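You operate a simulated robot arm through the tools that you are given. There is no shell and no other tool.

Carry out the task below with a simulated robot arm. There is one attempt and no reset: what you move stays moved.

## Task
Sand the seam on the teal plate with the lowest grit, then the highest, and brush off the dust.
Fine: use the sanding blocks and the wide brush, and put each back; the plate stays on the mat. Set down upright: what you pick out, wide brush.

Only the result counts: the job must be done as asked and must still hold three seconds after the hand-in. Knocking over, shifting, dropping, spilling or breaking anything else fails it.

## Robot
A 7-joint arm with a three-finger gripper, fixed in place. Base frame: the origin is at the foot of the arm, x ahead of it, y to its left, z up. Readings come in mm, rad, newtons and seconds.
With the tool pointing down near the work surface it reaches from about 100 to 880 mm from the base axis. Its first joint turns from -2.897 to 2.897 rad. Payload 2.94 kg.
The TCP is the grasp point between the finger pads, 30 mm short of the fingertips. In the tool frame z runs along the fingers and y along their closing line. Largest opening 132 mm; the body of the gripper starts 107 mm behind the TCP.
Orientation is told as [roll, pitch, yaw] about the base's x, y, z axes, in that order, counted from this pose: with the fingers straight down and closing along the base's y, the tool's x points along the base's -x, its y along +y and its z along -z.

## Interface
- The arm moves only by the tool step_arm. Its arguments are lists of equal length, an entry for each row: "dp": the shift along the base's x, y, z in mm, a list of three; "rotation": the turn, a rotation vector about the base's x, y, z in rad, a list of three; "gripper": the opening in per cent of the stroke, from 0 (shut) to 100 (fully open). In form: {"dp": [[x, y, z], ...], "rotation": [[ax, ay, az], ...], "gripper": [gripper, ...]}. A call has 1 to 20 rows; each row is the pose to reach, as a shift and turn from the pose commanded when the call began. Each row takes 0.2 s and may step no farther than 50 mm and 0.15 rad from the row before; otherwise, or with a gripper value out of range, the whole call is refused. A pose out of reach is approached as far as the arm can. The call stops where the force on the tool passes 40 N (or 10 N more than at its start, if that is more) or the arm is blocked; 0.2 s more then pass. The fingers move at their own pace and stop on an object; they squeeze with about 33 N. The grip force told is the motor's: it shows also when the fingers shut on nothing. Time passes only in rows, and 0.2 s behind the last, so rows that repeat a pose let the fingers close. It gives the time, the measured TCP pose, the force on the tool (base axes), the opening and the grip force at its end, in the units of the frame above (readings bear some noise), with the torque about the TCP (base axes, N m) and any sound that the robot's microphone picked up.
- Cameras (640 x 400 px; columns grow to the right, rows downward): "scene" is fixed at [221, -500.2, 1465.7]; the picture's right is [0.61, -0.79, 0.00], its down [-0.30, -0.23, -0.92] and it looks along [0.73, 0.56, -0.38] (base axes); focal length 214 px, centre (320, 200). "wrist" rides on the gripper at [72, 3, -144] in the tool frame; the picture's right is [-0.04, 1.00, 0.00], its down [-0.88, -0.04, -0.48] and it looks along [-0.47, -0.02, 0.88] (tool axes); focal length 256 px, centre (320, 200). There is no depth. A picture from a camera that has moved, and an enlarged one, comes with that camera's place and axes in the base frame and with its lens.
- snapshot(camera): a new picture of that camera. The clock stands still meanwhile.
- slide_trunk(by): slides the trunk up (or, below 0, down) by that many mm; the arm rides with it, the base frame stays. It gives what a move gives, with no picture.
- inspect(camera, box): a new picture of the part [left, top, right, bottom] of that camera's present view, enlarged. The clock stands still meanwhile.
- sign_off(): hands the job in; it is judged then, once.

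Places have to be worked out from the pictures, the camera data and where the tool is seen. Open the gripper and draw the arm clear of the work before you hand the job in, unless the task says otherwise.

The tools are called as name(argument=value, ...) on one line, values as JSON. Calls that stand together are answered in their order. step_arm: Moves the arm, as the interface text tells. Its arguments: {"type":"object","properties":{"dp":{"type":"array"},"rotation":{"type":"array"},"gripper":{"type":"array"}},"required":["dp","rotation","gripper"]} The other tools are called the same way: slide_trunk (by) slides the trunk up or down; snapshot (camera) takes a picture; inspect (camera, box) takes an enlarged picture of a part of a camera's view; sign_off () hands the job in.

At the start:

```text
time_s: 0.0
eef_pos: [650.7, -48.2, 1129.1]
tcp_rot: [0.0, 0.0, -0.001]
contact_force: [0.1, -0.5, 0.1]
ft_torque: [-0.02, 0.02, -0.03]
width: 131.8
finger_force: 0.0
trunk travel left (down, up): [-325.0, 215.0]
```

scene: 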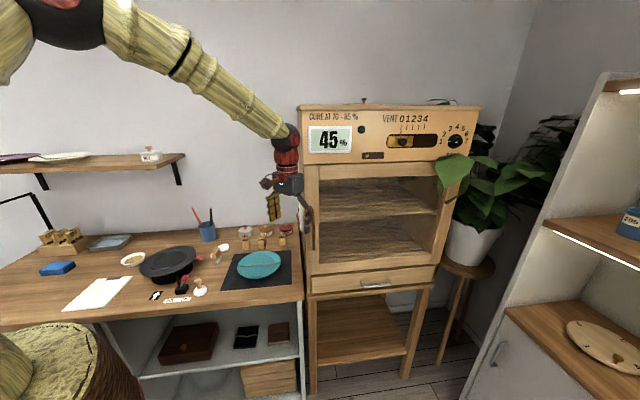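
wrist: 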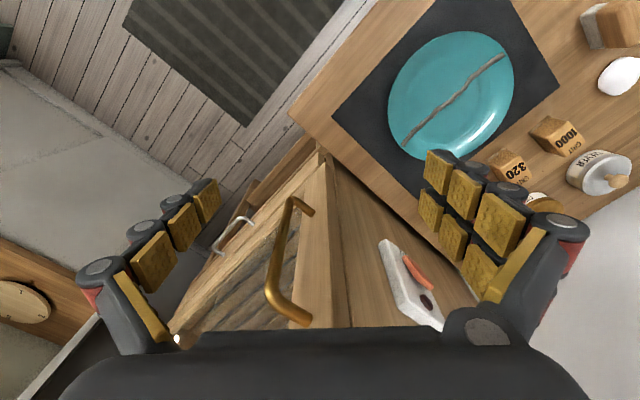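

I'll start by looking closely at the bench in the scene camera and through the wrist camera to find the sanding blocks, brush and plate.

inspect(camera="scene", box=[140, 200, 310, 306])

inspect(camera="scene", box=[0, 200, 170, 320])

inspect(camera="wrist", box=[320, 0, 640, 200])

```text
3.76 times, centred on (225, 253) of scene
camera zoom: at [221.0, -500.2, 1465.7], right [0.61, -0.79, 0.0], down [-0.3, -0.23, -0.92], along [0.73, 0.56, -0.38], focal length 807 px, centre (678, 0)
```

zoom: 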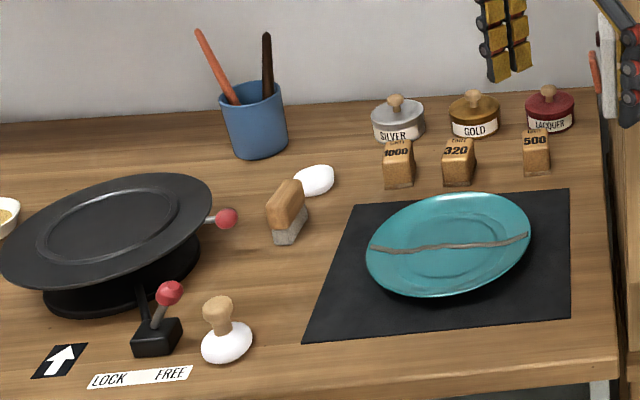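

```text
3.33 times, centred on (85, 260) of scene
camera zoom: at [221.0, -500.2, 1465.7], right [0.61, -0.79, 0.0], down [-0.3, -0.23, -0.92], along [0.73, 0.56, -0.38], focal length 715 px, centre (1103, 0)
```

zoom: 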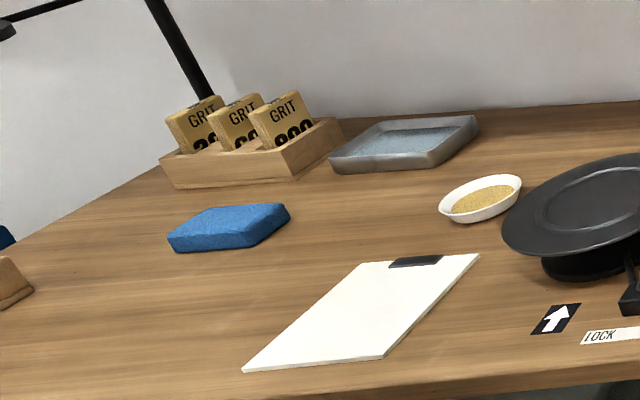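

```text
2.00 times, centred on (480, 100) of wrist
camera zoom: at [578.5, -45.5, 1272.8], right [0.04, 1.0, 0.0], down [0.88, -0.04, 0.48], along [0.47, -0.02, -0.88], focal length 512 px, centre (0, 400)
```

zoom: 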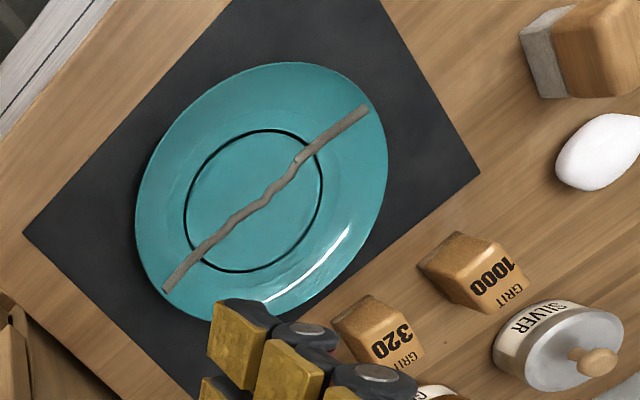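

The blocks marked 1000, 320 and 500 stand by the mat and three more sit in a rack at the left. I'll zoom in further to read every grit and see the rest of the room.

inspect(camera="scene", box=[30, 220, 94, 260])

inspect(camera="scene", box=[234, 218, 298, 258])

inspect(camera="scene", box=[0, 240, 96, 300])

inspect(camera="scene", box=[190, 230, 254, 270])

inspect(camera="scene", box=[290, 90, 490, 215])

inspect(camera="scene", box=[120, 260, 320, 385])

```text
10.00 times, centred on (62, 240) of scene
camera zoom: at [221.0, -500.2, 1465.7], right [0.61, -0.79, 0.0], down [-0.3, -0.23, -0.92], along [0.73, 0.56, -0.38], focal length 2145 px, centre (2900, -200)
```

zoom: 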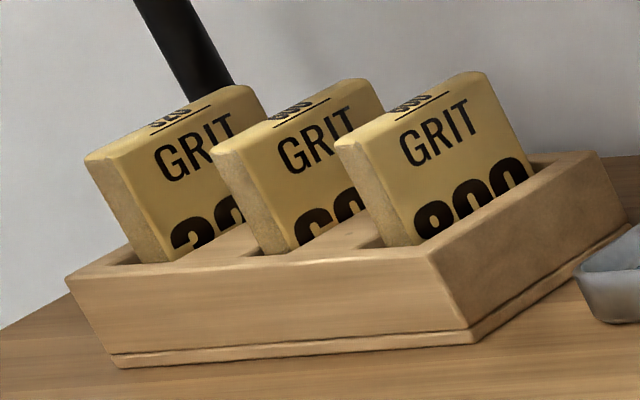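

```text
10.00 times, centred on (266, 238) of scene
camera zoom: at [221.0, -500.2, 1465.7], right [0.61, -0.79, 0.0], down [-0.3, -0.23, -0.92], along [0.73, 0.56, -0.38], focal length 2145 px, centre (860, -180)
```

zoom: 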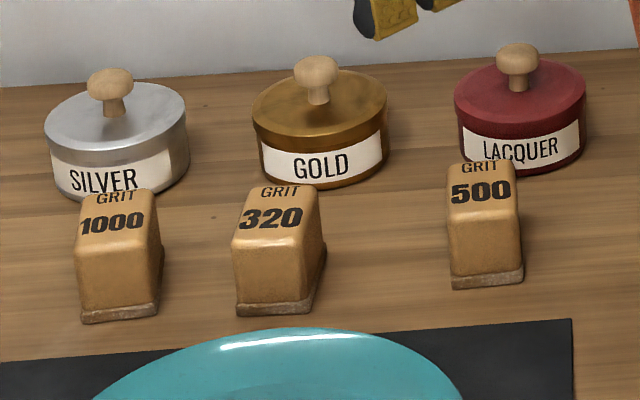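

```text
6.67 times, centred on (48, 270) of scene
camera zoom: at [221.0, -500.2, 1465.7], right [0.61, -0.79, 0.0], down [-0.3, -0.23, -0.92], along [0.73, 0.56, -0.38], focal length 1430 px, centre (2133, -267)
```

zoom: 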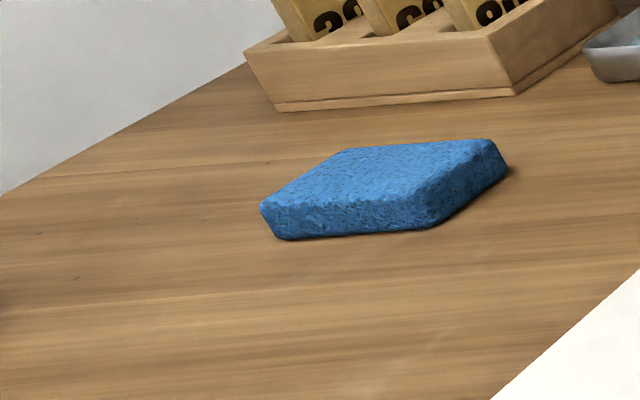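

```text
10.00 times, centred on (222, 250) of scene
camera zoom: at [221.0, -500.2, 1465.7], right [0.61, -0.79, 0.0], down [-0.3, -0.23, -0.92], along [0.73, 0.56, -0.38], focal length 2145 px, centre (1300, -300)
```

zoom: 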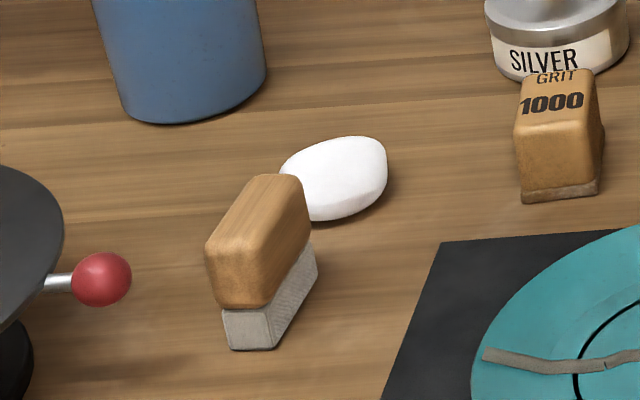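

```text
3.20 times, centred on (390, 152) of scene
camera zoom: at [221.0, -500.2, 1465.7], right [0.61, -0.79, 0.0], down [-0.3, -0.23, -0.92], along [0.73, 0.56, -0.38], focal length 686 px, centre (96, 352)
```

zoom: 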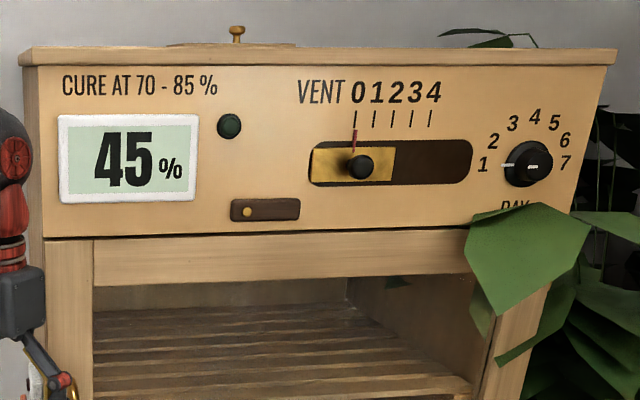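

```text
3.20 times, centred on (220, 322) of scene
camera zoom: at [221.0, -500.2, 1465.7], right [0.61, -0.79, 0.0], down [-0.3, -0.23, -0.92], along [0.73, 0.56, -0.38], focal length 686 px, centre (640, -192)
```

zoom: 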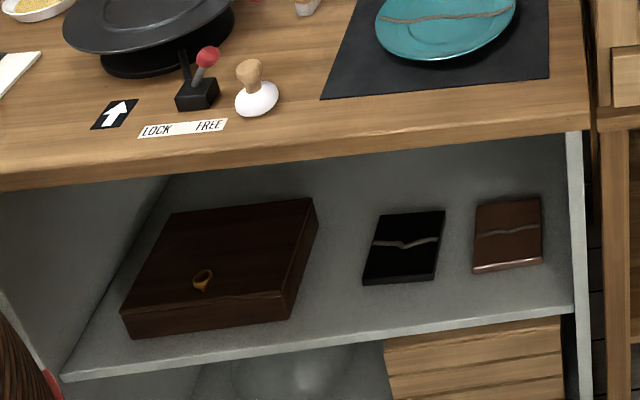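

The standing blocks read 320, 500 and 1000; the rack pieces look like 320, 600 and 800. I'll check the remaining areas for other grits or brushes.

inspect(camera="scene", box=[540, 180, 640, 260])

inspect(camera="scene", box=[0, 130, 200, 255])

inspect(camera="scene", box=[44, 220, 76, 240])

inspect(camera="wrist", box=[480, 0, 640, 100])

inspect(camera="wrist", box=[480, 100, 640, 200])

```text
5.00 times, centred on (590, 220) of scene
camera zoom: at [221.0, -500.2, 1465.7], right [0.61, -0.79, 0.0], down [-0.3, -0.23, -0.92], along [0.73, 0.56, -0.38], focal length 1072 px, centre (-1030, 100)
```

zoom: 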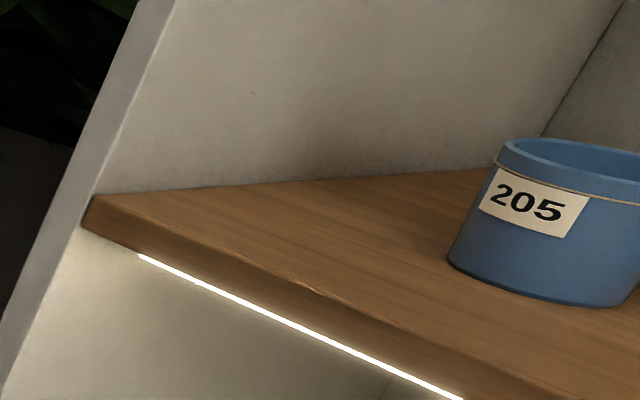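

```text
3.20 times, centred on (100, 192) of scene
camera zoom: at [221.0, -500.2, 1465.7], right [0.61, -0.79, 0.0], down [-0.3, -0.23, -0.92], along [0.73, 0.56, -0.38], focal length 686 px, centre (1024, 224)
```

zoom: 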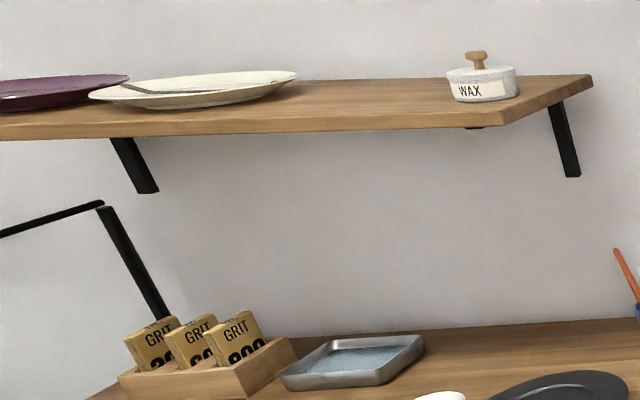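

```text
16.00 times, centred on (60, 230) of scene
camera zoom: at [221.0, -500.2, 1465.7], right [0.61, -0.79, 0.0], down [-0.3, -0.23, -0.92], along [0.73, 0.56, -0.38], focal length 3432 px, centre (4480, -280)
```

zoom: 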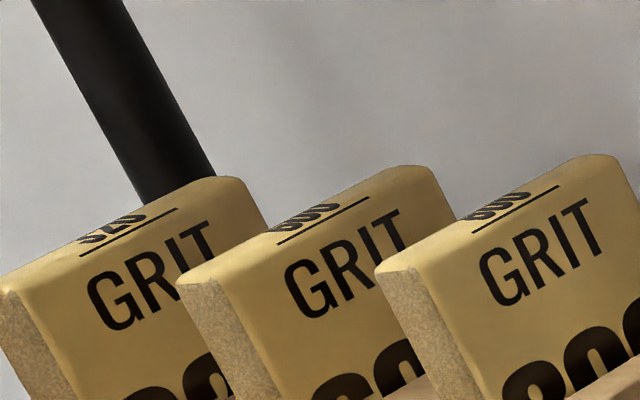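

```text
4.00 times, centred on (560, 50) of wrist
camera zoom: at [578.5, -45.5, 1272.8], right [0.04, 1.0, 0.0], down [0.88, -0.04, 0.48], along [0.47, -0.02, -0.88], focal length 1024 px, centre (-640, 800)
```

zoom: 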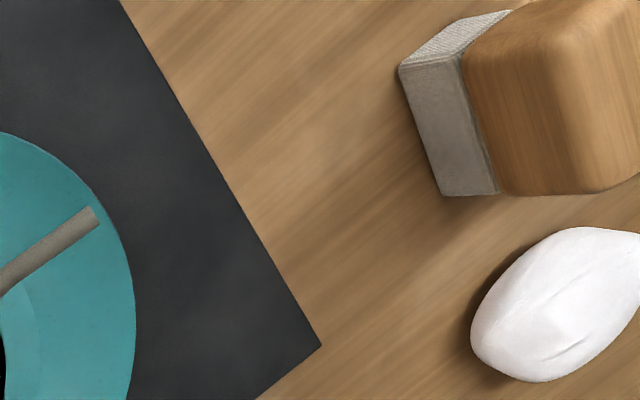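

```text
4.00 times, centred on (560, 150) of wrist
camera zoom: at [578.5, -45.5, 1272.8], right [0.04, 1.0, 0.0], down [0.88, -0.04, 0.48], along [0.47, -0.02, -0.88], focal length 1024 px, centre (-640, 400)
```

zoom: 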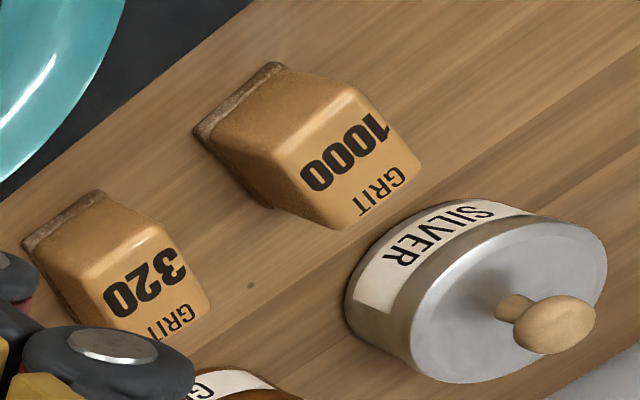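

Plate is roughly at (620, 110) and the bench height is near 900 mm by a first two-camera estimate. I'll move the arm back and left, at the same height, to see the work area from above.

step_arm(dp=[[-30, 32, 0], [-60, 64, 0], [-90, 96, 0], [-120, 128, 0], [-140, 158, 0], [-140, 158, 0]], rotation=[[0, 0, 0], [0, 0, 0], [0, 0, 0], [0, 0, 0], [0, 0, 0], [0, 0, 0]], gripper=[100, 100, 100, 100, 100, 100])

snapshot(camera="wrist")

snapshot(camera="scene")

```text
time_s: 1.4
eef_pos: [509.0, 109.0, 1130.6]
tcp_rot: [-0.001, 0.0, 0.0]
contact_force: [-0.2, -0.3, 0.0]
ft_torque: [-0.02, -0.01, -0.02]
width: 131.8
finger_force: 0.1
trunk travel left (down, up): [-325.0, 215.0]
```

```text
taken
camera wrist: at [437.4, 112.0, 1272.5], right [0.04, 1.0, 0.0], down [0.88, -0.04, 0.48], along [0.47, -0.02, -0.88], focal length 256 px, centre (320, 200)
```

wrist: 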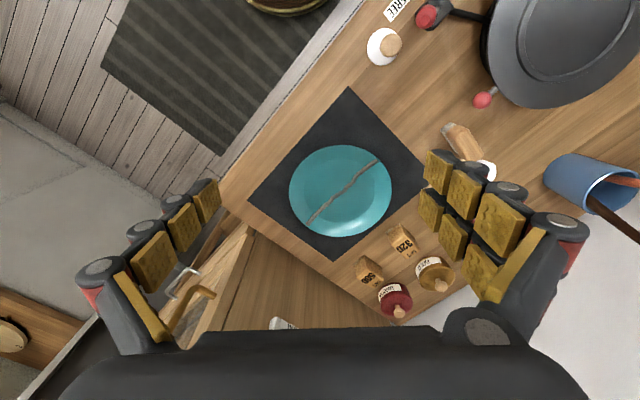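

```text
taken
```

scene: 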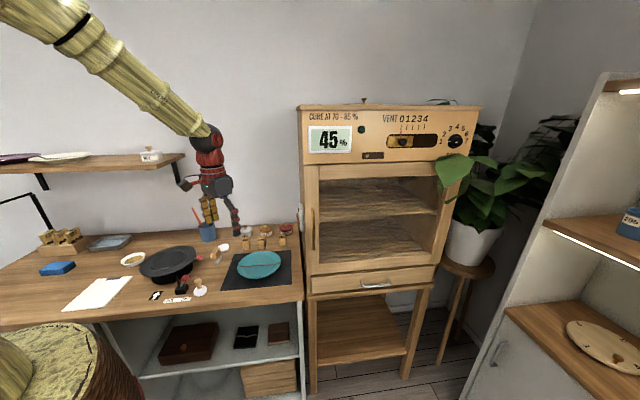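

The plate is now centred in the wrist view; triangulating both wrist views puts its centre near (625, 137, 889). I'll zoom into this view to measure the blocks, seam, and brush.

inspect(camera="wrist", box=[240, 80, 432, 200])

inspect(camera="wrist", box=[320, 200, 480, 300])

inspect(camera="wrist", box=[400, 90, 560, 190])

inspect(camera="wrist", box=[272, 135, 416, 225])

```text
3.33 times, centred on (336, 140) of wrist
camera zoom: at [437.4, 112.0, 1272.5], right [0.04, 1.0, 0.0], down [0.88, -0.04, 0.48], along [0.47, -0.02, -0.88], focal length 853 px, centre (267, 400)
```

zoom: 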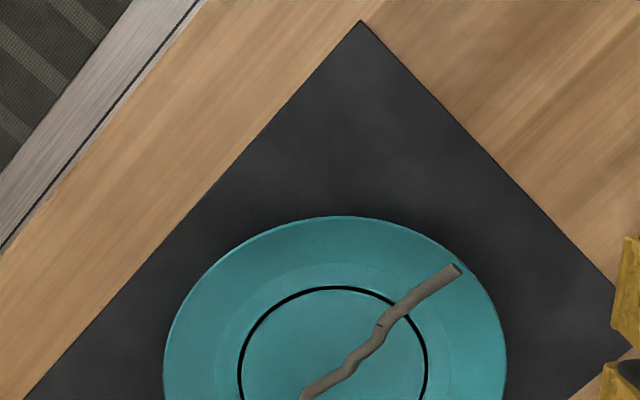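

```text
4.00 times, centred on (400, 250) of wrist
camera zoom: at [437.4, 112.0, 1272.5], right [0.04, 1.0, 0.0], down [0.88, -0.04, 0.48], along [0.47, -0.02, -0.88], focal length 1024 px, centre (0, 0)
```

zoom: 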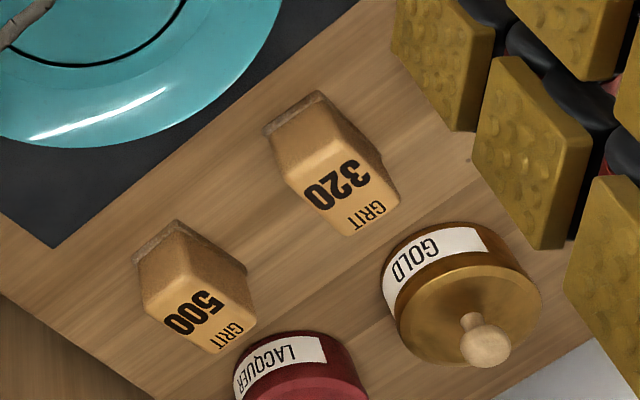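

```text
4.00 times, centred on (480, 140) of wrist
camera zoom: at [437.4, 112.0, 1272.5], right [0.04, 1.0, 0.0], down [0.88, -0.04, 0.48], along [0.47, -0.02, -0.88], focal length 1024 px, centre (-320, 440)
```

zoom: 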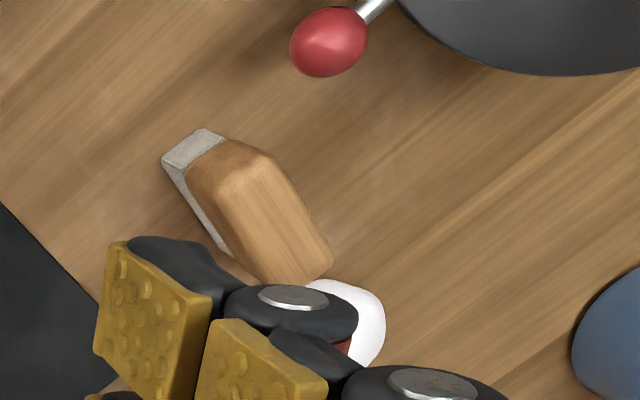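

```text
4.44 times, centred on (344, 180) of wrist
camera zoom: at [437.4, 112.0, 1272.5], right [0.04, 1.0, 0.0], down [0.88, -0.04, 0.48], along [0.47, -0.02, -0.88], focal length 1138 px, centre (213, 289)
```

zoom: 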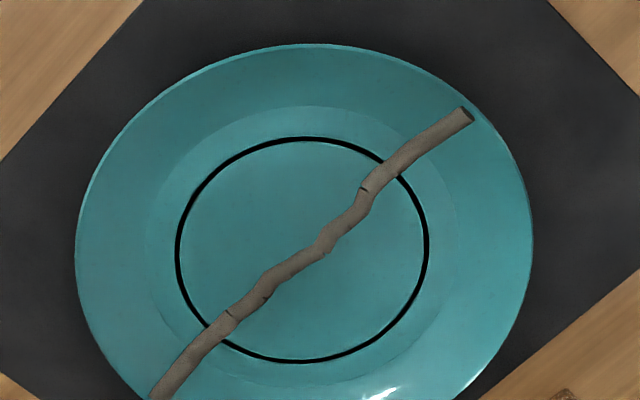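

Mat corners fit a bench turned about 45° with the seam running along the bench's length; block labels lie near (737, 253), (690, 310) and (816, 191). I'll move closer over the blocks with the wrist turned 45° so the fingers line up with the bench.

step_arm(dp=[[25, 12, -12], [50, 25, -25], [75, 37, -37], [100, 50, -50], [125, 62, -62], [145, 75, -75], [160, 82, -90], [172, 88, -100], [172, 88, -100]], rotation=[[0, 0, 0.1], [0, 0, 0.2], [0, 0, 0.3], [0, 0, 0.4], [0, 0, 0.5], [0, 0, 0.6], [0, 0, 0.7], [0, 0, 0.785], [0, 0, 0.785]], gripper=[100, 100, 100, 100, 100, 100, 100, 100, 100])

snapshot(camera="wrist")

snapshot(camera="scene")

```text
time_s: 3.4
eef_pos: [682.5, 198.7, 1029.6]
tcp_rot: [0.0, 0.0, 0.786]
contact_force: [-0.3, 0.6, -0.4]
ft_torque: [0.02, -0.02, 0.02]
width: 131.8
finger_force: 0.1
trunk travel left (down, up): [-325.0, 215.0]
```

```text
taken
camera wrist: at [629.6, 149.6, 1172.8], right [-0.68, 0.74, 0.0], down [0.65, 0.6, 0.48], along [0.35, 0.32, -0.88], focal length 256 px, centre (320, 200)
```

wrist: 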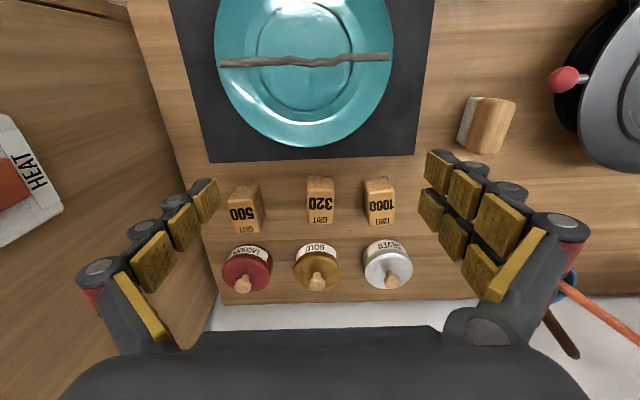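

```text
taken
```

scene: 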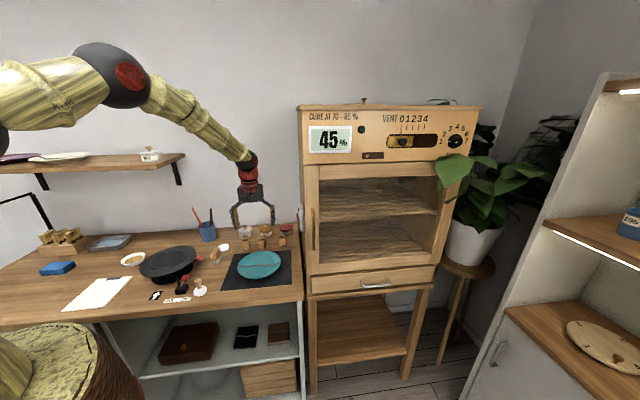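

The wrist view is now square to the bench and all three blocks are clearly visible. I'll zoom in on the blocks, plate and brush to measure them.

inspect(camera="wrist", box=[210, 150, 418, 280])

inspect(camera="wrist", box=[170, 0, 426, 160])

inspect(camera="wrist", box=[410, 60, 570, 160])

inspect(camera="scene", box=[218, 220, 314, 280])

```text
3.08 times, centred on (314, 215) of wrist
camera zoom: at [629.6, 149.6, 1172.8], right [-0.68, 0.74, 0.0], down [0.65, 0.6, 0.48], along [0.35, 0.32, -0.88], focal length 788 px, centre (338, 154)
```

zoom: 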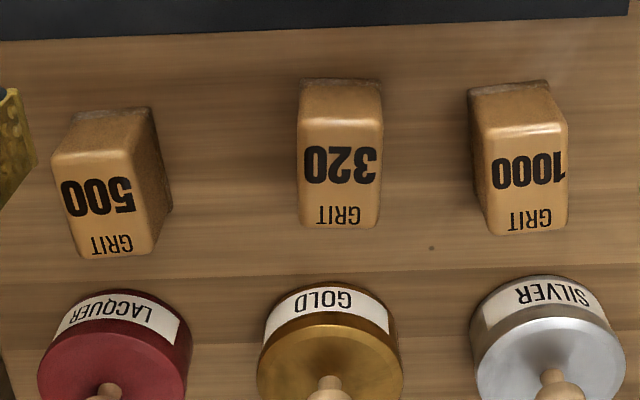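

```text
2.50 times, centred on (298, 80) of wrist
camera zoom: at [629.6, 149.6, 1172.8], right [-0.68, 0.74, 0.0], down [0.65, 0.6, 0.48], along [0.35, 0.32, -0.88], focal length 640 px, centre (375, 500)
```

zoom: 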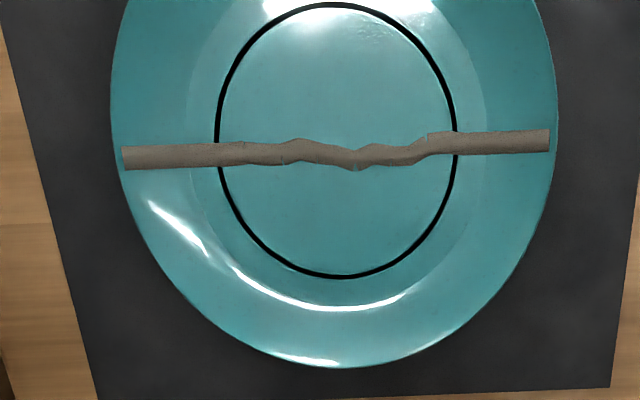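

```text
4.00 times, centred on (490, 110) of wrist
camera zoom: at [629.6, 149.6, 1172.8], right [-0.68, 0.74, 0.0], down [0.65, 0.6, 0.48], along [0.35, 0.32, -0.88], focal length 1024 px, centre (-360, 560)
```

zoom: 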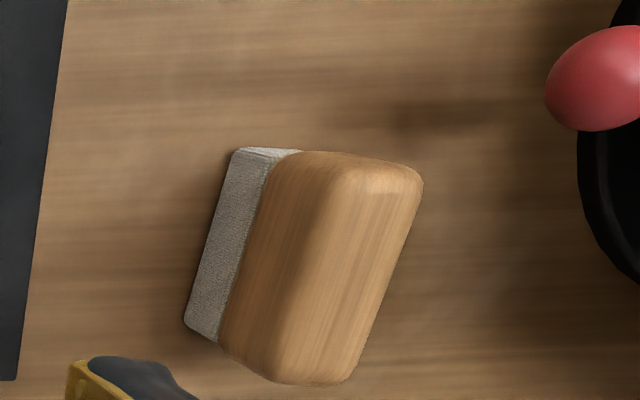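

```text
6.67 times, centred on (266, 250) of scene
camera zoom: at [221.0, -500.2, 1465.7], right [0.61, -0.79, 0.0], down [-0.3, -0.23, -0.92], along [0.73, 0.56, -0.38], focal length 1430 px, centre (680, -133)
```

zoom: 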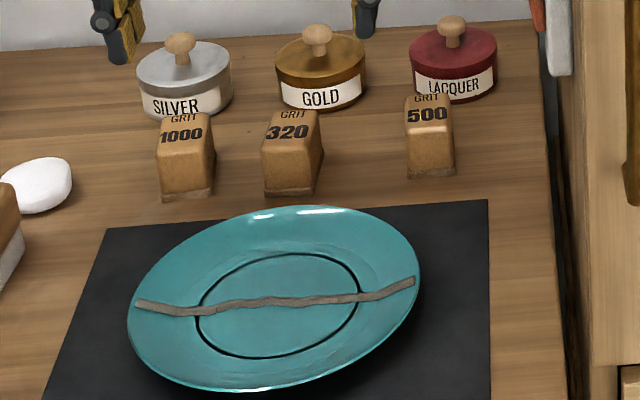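

Bench height triangulates to about z = 860, with the 320 block centred near (742, 255) and roughly 32 x 47 x 43 mm. I'll zoom tightly on each of the two blocks to get their yaw.

inspect(camera="wrist", box=[290, 165, 354, 230])

inspect(camera="wrist", box=[350, 165, 414, 230])

```text
6.15 times, centred on (322, 198) of wrist
camera zoom: at [629.6, 149.6, 1172.8], right [-0.68, 0.74, 0.0], down [0.65, 0.6, 0.48], along [0.35, 0.32, -0.88], focal length 1575 px, centre (308, 215)
```

zoom: 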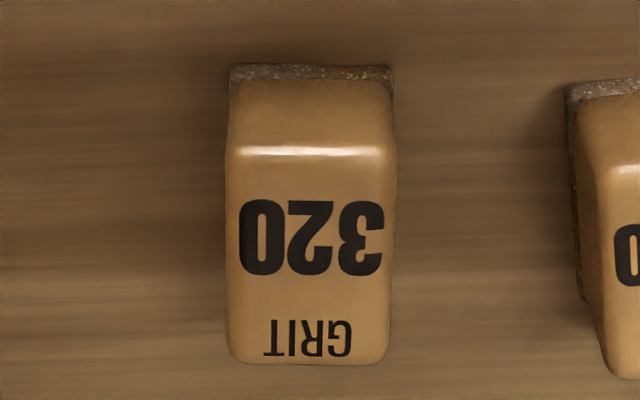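

```text
6.15 times, centred on (382, 198) of wrist
camera zoom: at [629.6, 149.6, 1172.8], right [-0.68, 0.74, 0.0], down [0.65, 0.6, 0.48], along [0.35, 0.32, -0.88], focal length 1575 px, centre (-62, 215)
```

zoom: 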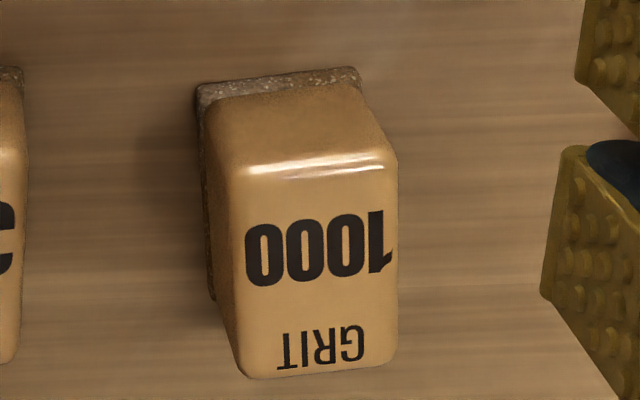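

The 320 block is turned to about 42° and the 1000 block about 51°. I'll go above the 320 block at z≈960 with the wrist at 42° and the gripper half open, then check alignment before descending.

step_arm(dp=[[20, 19, 0], [40, 38, -10], [61, 56, -20], [61, 56, -45], [61, 56, -70], [61, 56, -70], [61, 56, -70]], rotation=[[0, 0, -0.02], [0, 0, -0.04], [0, 0, -0.053], [0, 0, -0.053], [0, 0, -0.053], [0, 0, -0.053], [0, 0, -0.053]], gripper=[45, 45, 45, 45, 45, 45, 45])

snapshot(camera="wrist")

inspect(camera="scene", box=[218, 200, 314, 260])

```text
time_s: 5.0
eef_pos: [744.3, 252.7, 960.9]
tcp_rot: [0.001, 0.0, 0.731]
contact_force: [0.5, -1.1, 0.1]
ft_torque: [0.02, -0.02, 0.02]
width: 59.4
finger_force: 0.0
trunk travel left (down, up): [-325.0, 215.0]
```

```text
taken
camera wrist: at [687.7, 206.8, 1103.0], right [-0.64, 0.77, 0.0], down [0.68, 0.56, 0.48], along [0.37, 0.3, -0.88], focal length 256 px, centre (320, 200)
```

wrist: 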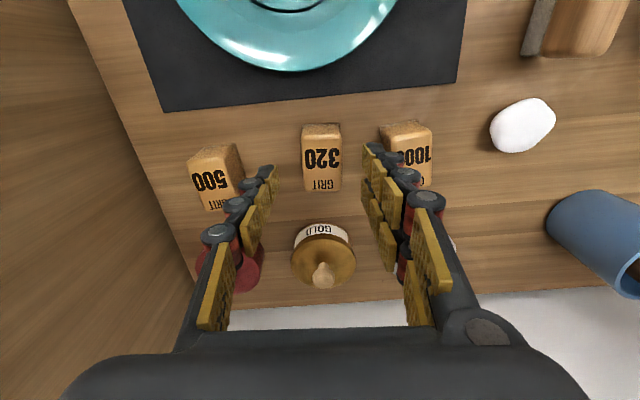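

```text
6.67 times, centred on (266, 230) of scene
camera zoom: at [221.0, -500.2, 1465.7], right [0.61, -0.79, 0.0], down [-0.3, -0.23, -0.92], along [0.73, 0.56, -0.38], focal length 1430 px, centre (680, 0)
```

zoom: 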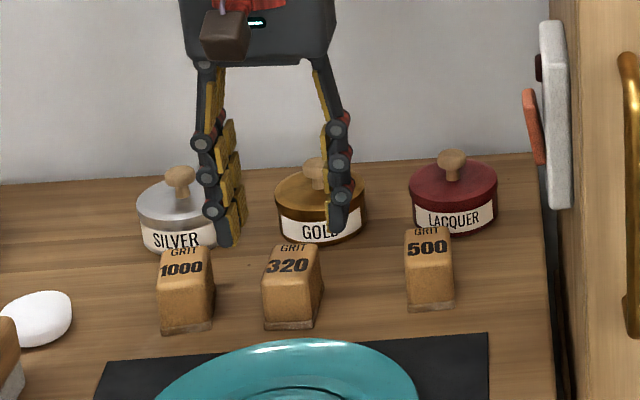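

The arm is above the 320 block and roughly centred. I'll zoom in to refine the lateral offset before descending.

inspect(camera="wrist", box=[272, 110, 368, 200])

```text
4.44 times, centred on (320, 155) of wrist
camera zoom: at [687.7, 206.8, 1103.0], right [-0.64, 0.77, 0.0], down [0.68, 0.56, 0.48], along [0.37, 0.3, -0.88], focal length 1138 px, centre (320, 400)
```

zoom: 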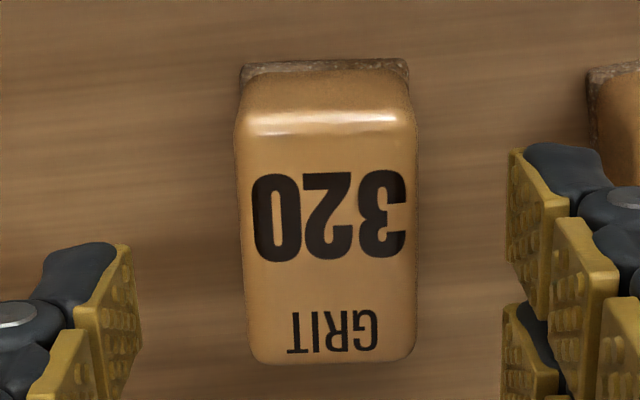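

The block centre is about 2.5 mm farther along the bench depth and 1 mm to the side of the TCP axis. I'll correct by that, descend so fingertips are about 17 mm above the bench, and close on the block.

step_arm(dp=[[1.3, 2.4, 0], [1.3, 2.4, -20], [1.3, 2.4, -40], [1.3, 2.4, -51], [1.3, 2.4, -51]], rotation=[[0, 0, 0], [0, 0, 0], [0, 0, 0], [0, 0, 0], [0, 0, 0]], gripper=[45, 45, 45, 45, 45])

snapshot(camera="wrist")

inspect(camera="scene", box=[218, 200, 314, 260])

```text
time_s: 6.2
eef_pos: [746.4, 256.8, 909.5]
tcp_rot: [0.001, -0.002, 0.733]
contact_force: [0.3, 0.1, -0.3]
ft_torque: [-0.04, -0.03, 0.0]
width: 59.4
finger_force: 0.1
trunk travel left (down, up): [-325.0, 215.0]
```

```text
taken
camera wrist: at [689.9, 210.0, 1052.5], right [-0.64, 0.77, 0.0], down [0.68, 0.56, 0.48], along [0.37, 0.3, -0.88], focal length 256 px, centre (320, 200)
```

wrist: 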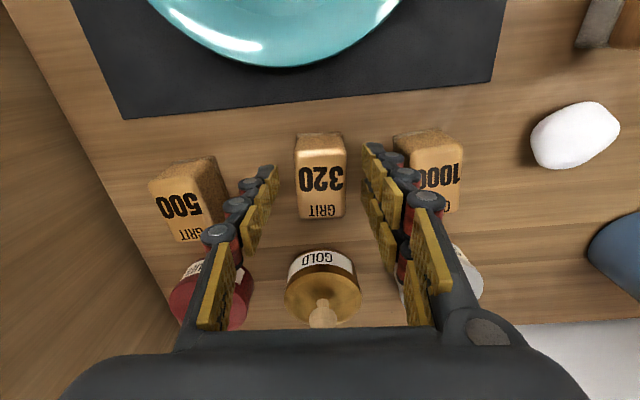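

```text
6.67 times, centred on (266, 230) of scene
camera zoom: at [221.0, -500.2, 1465.7], right [0.61, -0.79, 0.0], down [-0.3, -0.23, -0.92], along [0.73, 0.56, -0.38], focal length 1430 px, centre (680, 0)
```

zoom: 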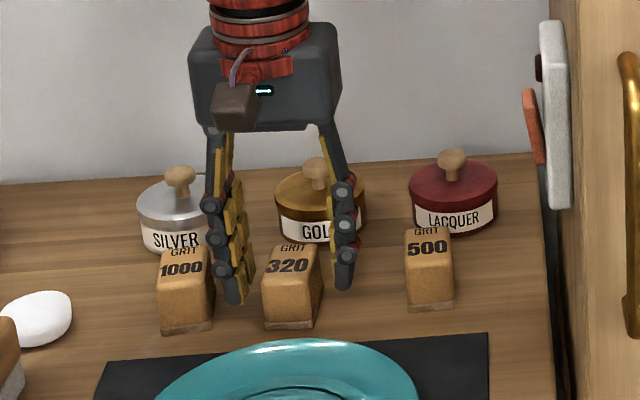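

The fingers straddle the 320 block on both sides with clear gaps. I'll close the gripper here.

step_arm(dp=[[0, 0, 0], [0, 0, 0], [0, 0, 0], [0, 0, 0], [0, 0, 0]], rotation=[[0, 0, 0], [0, 0, 0], [0, 0, 0], [0, 0, 0], [0, 0, 0]], gripper=[30, 20, 10, 0, 0])

snapshot(camera="wrist")

inspect(camera="scene", box=[218, 200, 314, 260])

```text
time_s: 7.4
eef_pos: [746.6, 256.1, 911.2]
tcp_rot: [0.0, 0.001, 0.732]
contact_force: [-0.6, 0.2, -0.4]
ft_torque: [-0.01, -0.01, -0.03]
width: 33.7
finger_force: 33.0
trunk travel left (down, up): [-325.0, 215.0]
```

```text
taken
camera wrist: at [689.9, 210.0, 1052.6], right [-0.64, 0.77, 0.0], down [0.68, 0.56, 0.48], along [0.37, 0.3, -0.88], focal length 256 px, centre (320, 200)
```

wrist: 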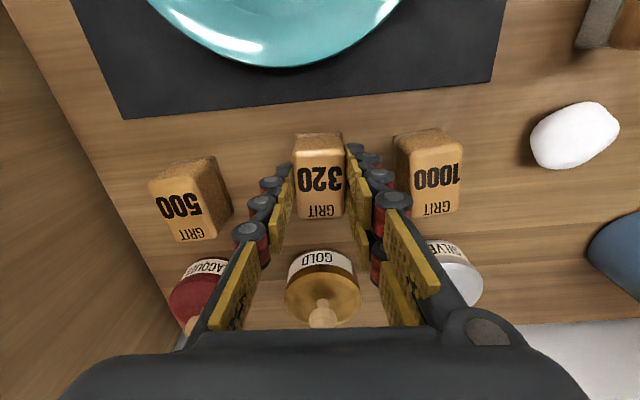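

```text
6.67 times, centred on (266, 230) of scene
camera zoom: at [221.0, -500.2, 1465.7], right [0.61, -0.79, 0.0], down [-0.3, -0.23, -0.92], along [0.73, 0.56, -0.38], focal length 1430 px, centre (680, 0)
```

zoom: 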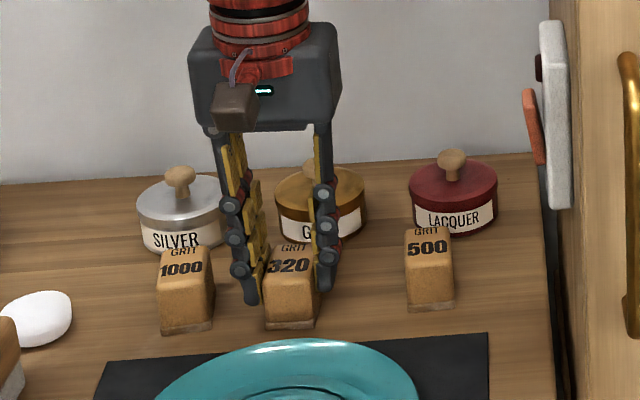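

The grip shows 33.7 mm and 33 N, so the 320 block is held. I'll lift it straight up 60 mm, then carry it over the seam centre (about (638, 137)) and turn to the seam's direction (0.777 rad).

step_arm(dp=[[0, 0, 15], [0, 0, 35], [0, 0, 60], [-25, -28, 60], [-50, -56, 60], [-75, -84, 60], [-95, -107, 60], [-107, -119.5, 60], [-107, -119.5, 60]], rotation=[[0, 0, 0], [0, 0, 0], [0, 0, 0], [0, 0, 0.01], [0, 0, 0.02], [0, 0, 0.03], [0, 0, 0.04], [0, 0, 0.045], [0, 0, 0.045]], gripper=[0, 0, 0, 0, 0, 0, 0, 0, 0])

snapshot(camera="wrist")

inspect(camera="scene", box=[218, 220, 314, 280])

```text
time_s: 9.4
eef_pos: [639.3, 135.1, 968.0]
tcp_rot: [0.0, -0.001, 0.775]
contact_force: [0.0, -0.2, 0.0]
ft_torque: [0.03, 0.01, -0.02]
width: 33.9
finger_force: 33.3
trunk travel left (down, up): [-325.0, 215.0]
```

```text
taken
camera wrist: at [584.2, 86.2, 1111.5], right [-0.67, 0.74, 0.0], down [0.65, 0.59, 0.48], along [0.35, 0.32, -0.88], focal length 256 px, centre (320, 200)
```

wrist: 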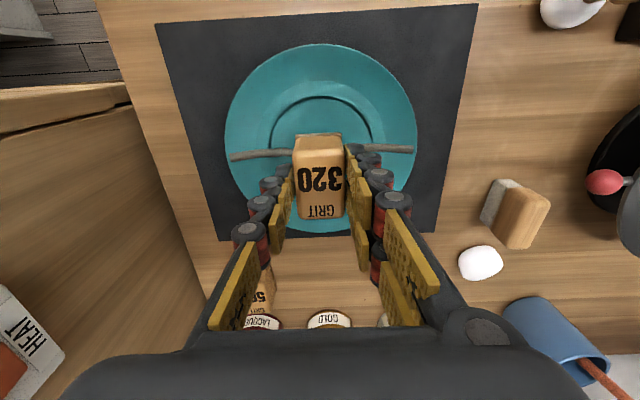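

```text
6.67 times, centred on (266, 250) of scene
camera zoom: at [221.0, -500.2, 1465.7], right [0.61, -0.79, 0.0], down [-0.3, -0.23, -0.92], along [0.73, 0.56, -0.38], focal length 1430 px, centre (680, -133)
```

zoom: 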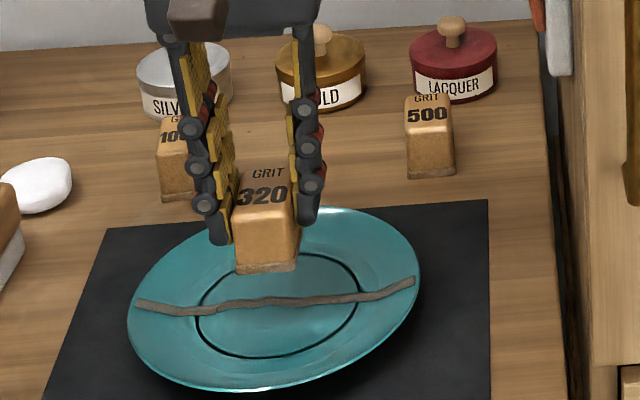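

The block is held level above the plate. I'll zoom into the wrist view to measure where the seam ends lie relative to the block.

inspect(camera="wrist", box=[208, 30, 432, 170])

inspect(camera="wrist", box=[256, 120, 384, 200])

```text
2.86 times, centred on (320, 100) of wrist
camera zoom: at [584.2, 86.2, 1111.5], right [-0.67, 0.74, 0.0], down [0.65, 0.59, 0.48], along [0.35, 0.32, -0.88], focal length 731 px, centre (320, 486)
```

zoom: 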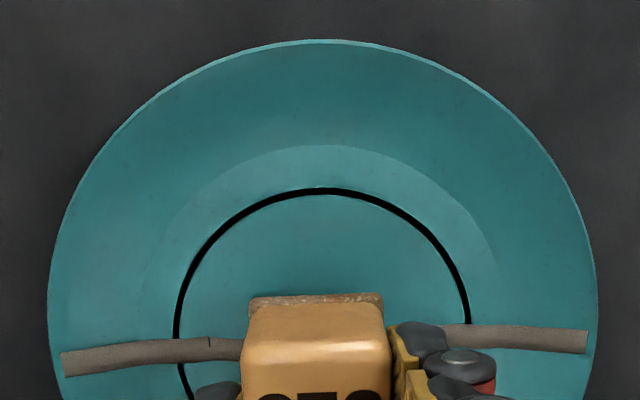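

```text
5.00 times, centred on (320, 160) of wrist
camera zoom: at [584.2, 86.2, 1111.5], right [-0.67, 0.74, 0.0], down [0.65, 0.59, 0.48], along [0.35, 0.32, -0.88], focal length 1280 px, centre (320, 400)
```

zoom: 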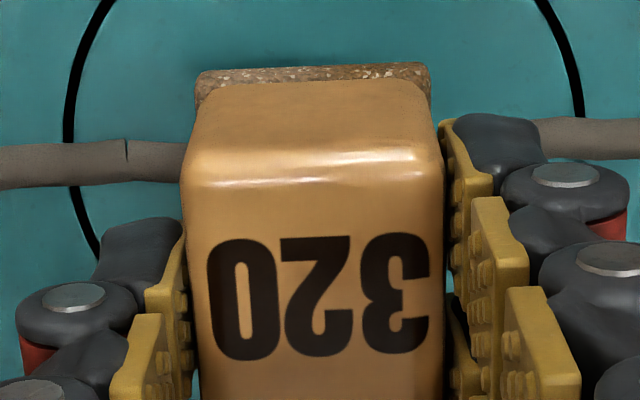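

The seam is parallel to the tool's closing line to within a fraction of a degree and lies about 2 mm beyond the TCP axis. I'll shift by that and descend to just above expected contact (block bottom ≈ 877, plate centre ≈ 870).

step_arm(dp=[[1.6, 1.6, -15], [1.6, 1.6, -30], [1.6, 1.6, -41], [1.6, 1.6, -41]], rotation=[[0, 0, 0], [0, 0, 0], [0, 0, 0], [0, 0, 0]], gripper=[0, 0, 0, 0])

inspect(camera="scene", box=[218, 230, 298, 280])

inspect(camera="wrist", box=[208, 60, 432, 200])

```text
time_s: 10.4
eef_pos: [639.6, 137.1, 927.9]
tcp_rot: [0.001, -0.001, 0.777]
contact_force: [-0.7, -0.2, -0.6]
ft_torque: [-0.01, -0.01, 0.02]
width: 33.8
finger_force: 32.0
trunk travel left (down, up): [-325.0, 215.0]
```

```text
8.00 times, centred on (258, 255) of scene
camera zoom: at [221.0, -500.2, 1465.7], right [0.61, -0.79, 0.0], down [-0.3, -0.23, -0.92], along [0.73, 0.56, -0.38], focal length 1716 px, centre (816, -240)
```

zoom: 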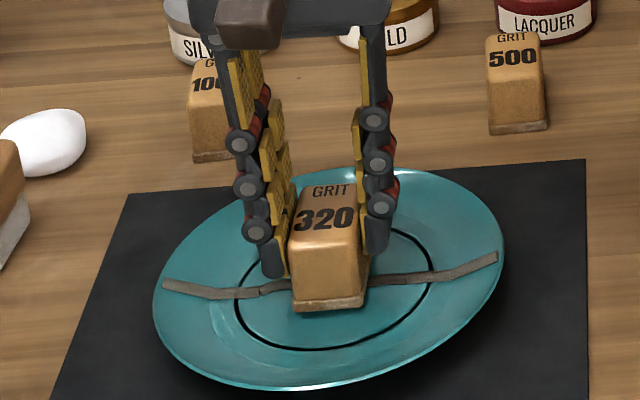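

```text
2.86 times, centred on (320, 130) of wrist
camera zoom: at [585.8, 87.9, 1071.1], right [-0.67, 0.74, 0.0], down [0.65, 0.59, 0.48], along [0.35, 0.32, -0.88], focal length 731 px, centre (320, 400)
```

zoom: 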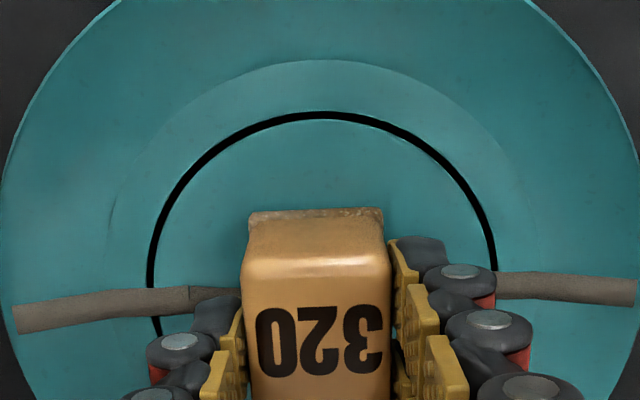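

No contact yet at TCP z ≈ 927. I'll creep down 1 mm at a time and watch the force.

step_arm(dp=[[0, 0, -1], [0, 0, -2], [0, 0, -3], [0, 0, -4]], rotation=[[0, 0, 0], [0, 0, 0], [0, 0, 0], [0, 0, 0]], gripper=[0, 0, 0, 0])

```text
time_s: 11.4
eef_pos: [639.6, 137.6, 923.7]
tcp_rot: [0.0, 0.001, 0.777]
contact_force: [-0.5, -0.1, -0.1]
ft_torque: [0.05, 0.01, 0.0]
width: 33.8
finger_force: 33.7
trunk travel left (down, up): [-325.0, 215.0]
```

Still no contact at about 923 mm. I'll continue down another 3 mm.

step_arm(dp=[[0, 0, -1], [0, 0, -2], [0, 0, -3]], rotation=[[0, 0, 0], [0, 0, 0], [0, 0, 0]], gripper=[0, 0, 0])

```text
time_s: 12.2
eef_pos: [639.7, 138.2, 923.2]
tcp_rot: [-0.002, -0.002, 0.776]
contact_force: [-6.3, -0.7, 17.9]
ft_torque: [-0.07, 0.45, 0.02]
width: 34.0
finger_force: 33.0
trunk travel left (down, up): [-325.0, 215.0]
```

Contact: about 18 N upward at commanded z ≈ 920. I'll look at the block on the plate before stroking.

inspect(camera="scene", box=[218, 230, 298, 280])

inspect(camera="wrist", box=[208, 60, 432, 200])

```text
8.00 times, centred on (258, 255) of scene
camera zoom: at [221.0, -500.2, 1465.7], right [0.61, -0.79, 0.0], down [-0.3, -0.23, -0.92], along [0.73, 0.56, -0.38], focal length 1716 px, centre (816, -240)
```

zoom: 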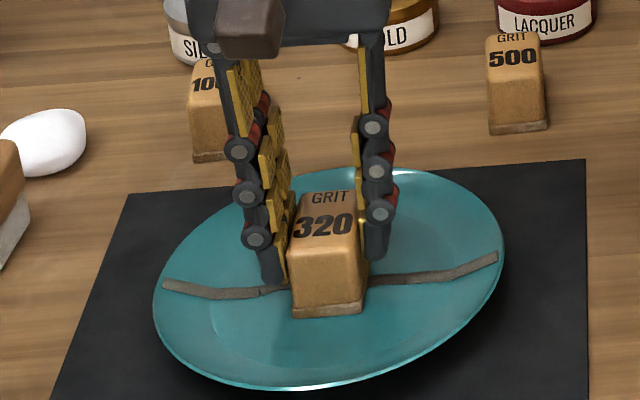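

```text
2.86 times, centred on (320, 130) of wrist
camera zoom: at [585.3, 89.1, 1066.2], right [-0.67, 0.74, 0.0], down [0.65, 0.59, 0.48], along [0.36, 0.32, -0.88], focal length 731 px, centre (320, 400)
```

zoom: 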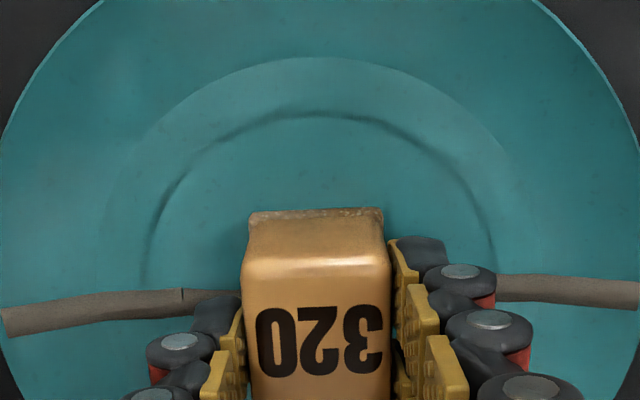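

Stiffness is about 8.5 N/mm; the block lies flat on the plate's centre. I'll ease to roughly 9 N and make a short back-and-forth stroke along the seam to check friction, then look at the seam.

step_arm(dp=[[0, 0, 1], [-7, 7.1, 1], [-14, 14.2, 1], [-21, 21.3, 1], [-14, 14.2, 1], [-7, 7.1, 1], [0, 0, 1], [7, -7.1, 1], [14, -14.2, 1], [21, -21.3, 1], [21, -21.3, 1]], rotation=[[0, 0, 0], [0, 0, 0], [0, 0, 0], [0, 0, 0], [0, 0, 0], [0, 0, 0], [0, 0, 0], [0, 0, 0], [0, 0, 0], [0, 0, 0], [0, 0, 0]], gripper=[0, 0, 0, 0, 0, 0, 0, 0, 0, 0, 0])

inspect(camera="scene", box=[218, 230, 298, 280])

inspect(camera="wrist", box=[208, 60, 432, 200])

```text
time_s: 14.6
eef_pos: [660.2, 115.5, 922.7]
tcp_rot: [-0.001, 0.0, 0.777]
contact_force: [-4.4, 4.7, 24.0]
ft_torque: [0.27, 0.23, 0.02]
width: 33.7
finger_force: 33.3
trunk travel left (down, up): [-325.0, 215.0]
```

```text
8.00 times, centred on (258, 255) of scene
camera zoom: at [221.0, -500.2, 1465.7], right [0.61, -0.79, 0.0], down [-0.3, -0.23, -0.92], along [0.73, 0.56, -0.38], focal length 1716 px, centre (816, -240)
```

zoom: 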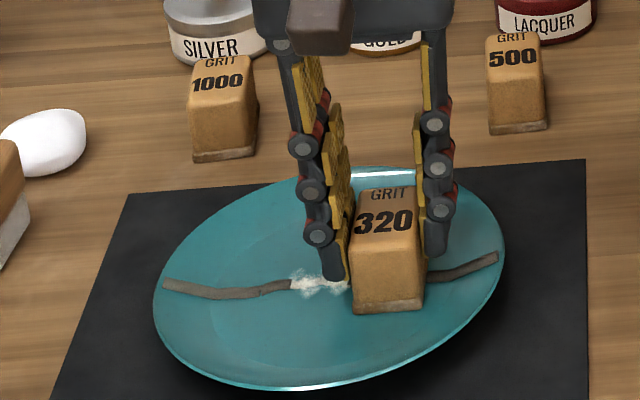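

```text
2.86 times, centred on (320, 130) of wrist
camera zoom: at [606.1, 67.3, 1066.0], right [-0.67, 0.74, 0.0], down [0.65, 0.59, 0.48], along [0.35, 0.32, -0.88], focal length 731 px, centre (320, 400)
```

zoom: 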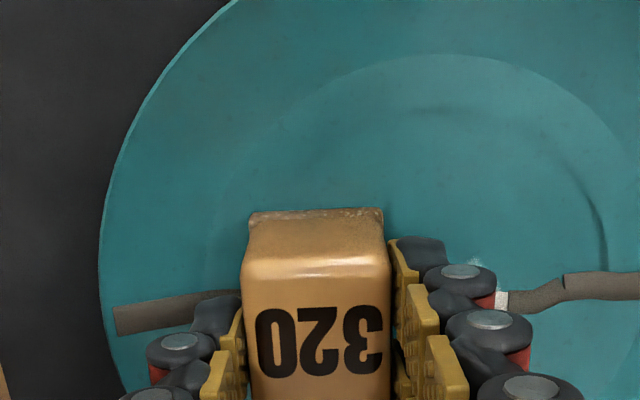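

White dust marks the sanded stretch of the seam, so contact strokes work and the plate has not shifted. I'll zoom tightly on the seam ends to judge how the rim rises before extending strokes.

inspect(camera="scene", box=[234, 256, 266, 276])

inspect(camera="scene", box=[256, 254, 288, 274])

```text
16.00 times, centred on (250, 266) of scene
camera zoom: at [221.0, -500.2, 1465.7], right [0.61, -0.79, 0.0], down [-0.3, -0.23, -0.92], along [0.73, 0.56, -0.38], focal length 3432 px, centre (1440, -856)
```

zoom: 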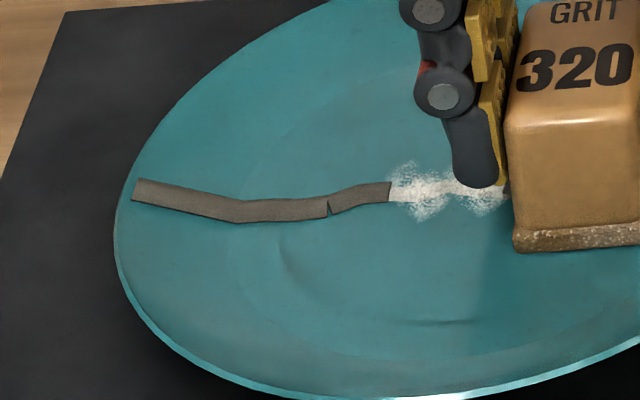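

```text
16.00 times, centred on (272, 264) of scene
camera zoom: at [221.0, -500.2, 1465.7], right [0.61, -0.79, 0.0], down [-0.3, -0.23, -0.92], along [0.73, 0.56, -0.38], focal length 3432 px, centre (1088, -824)
```

zoom: 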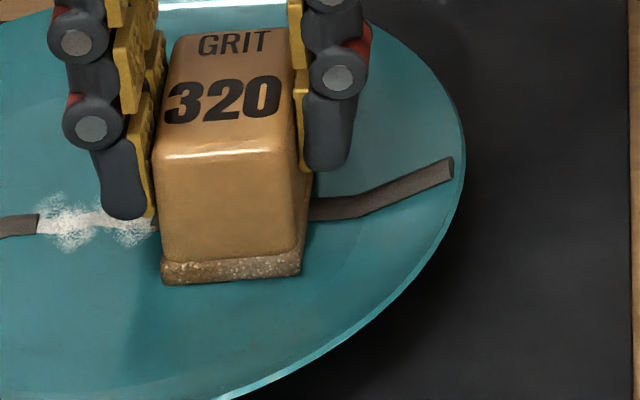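

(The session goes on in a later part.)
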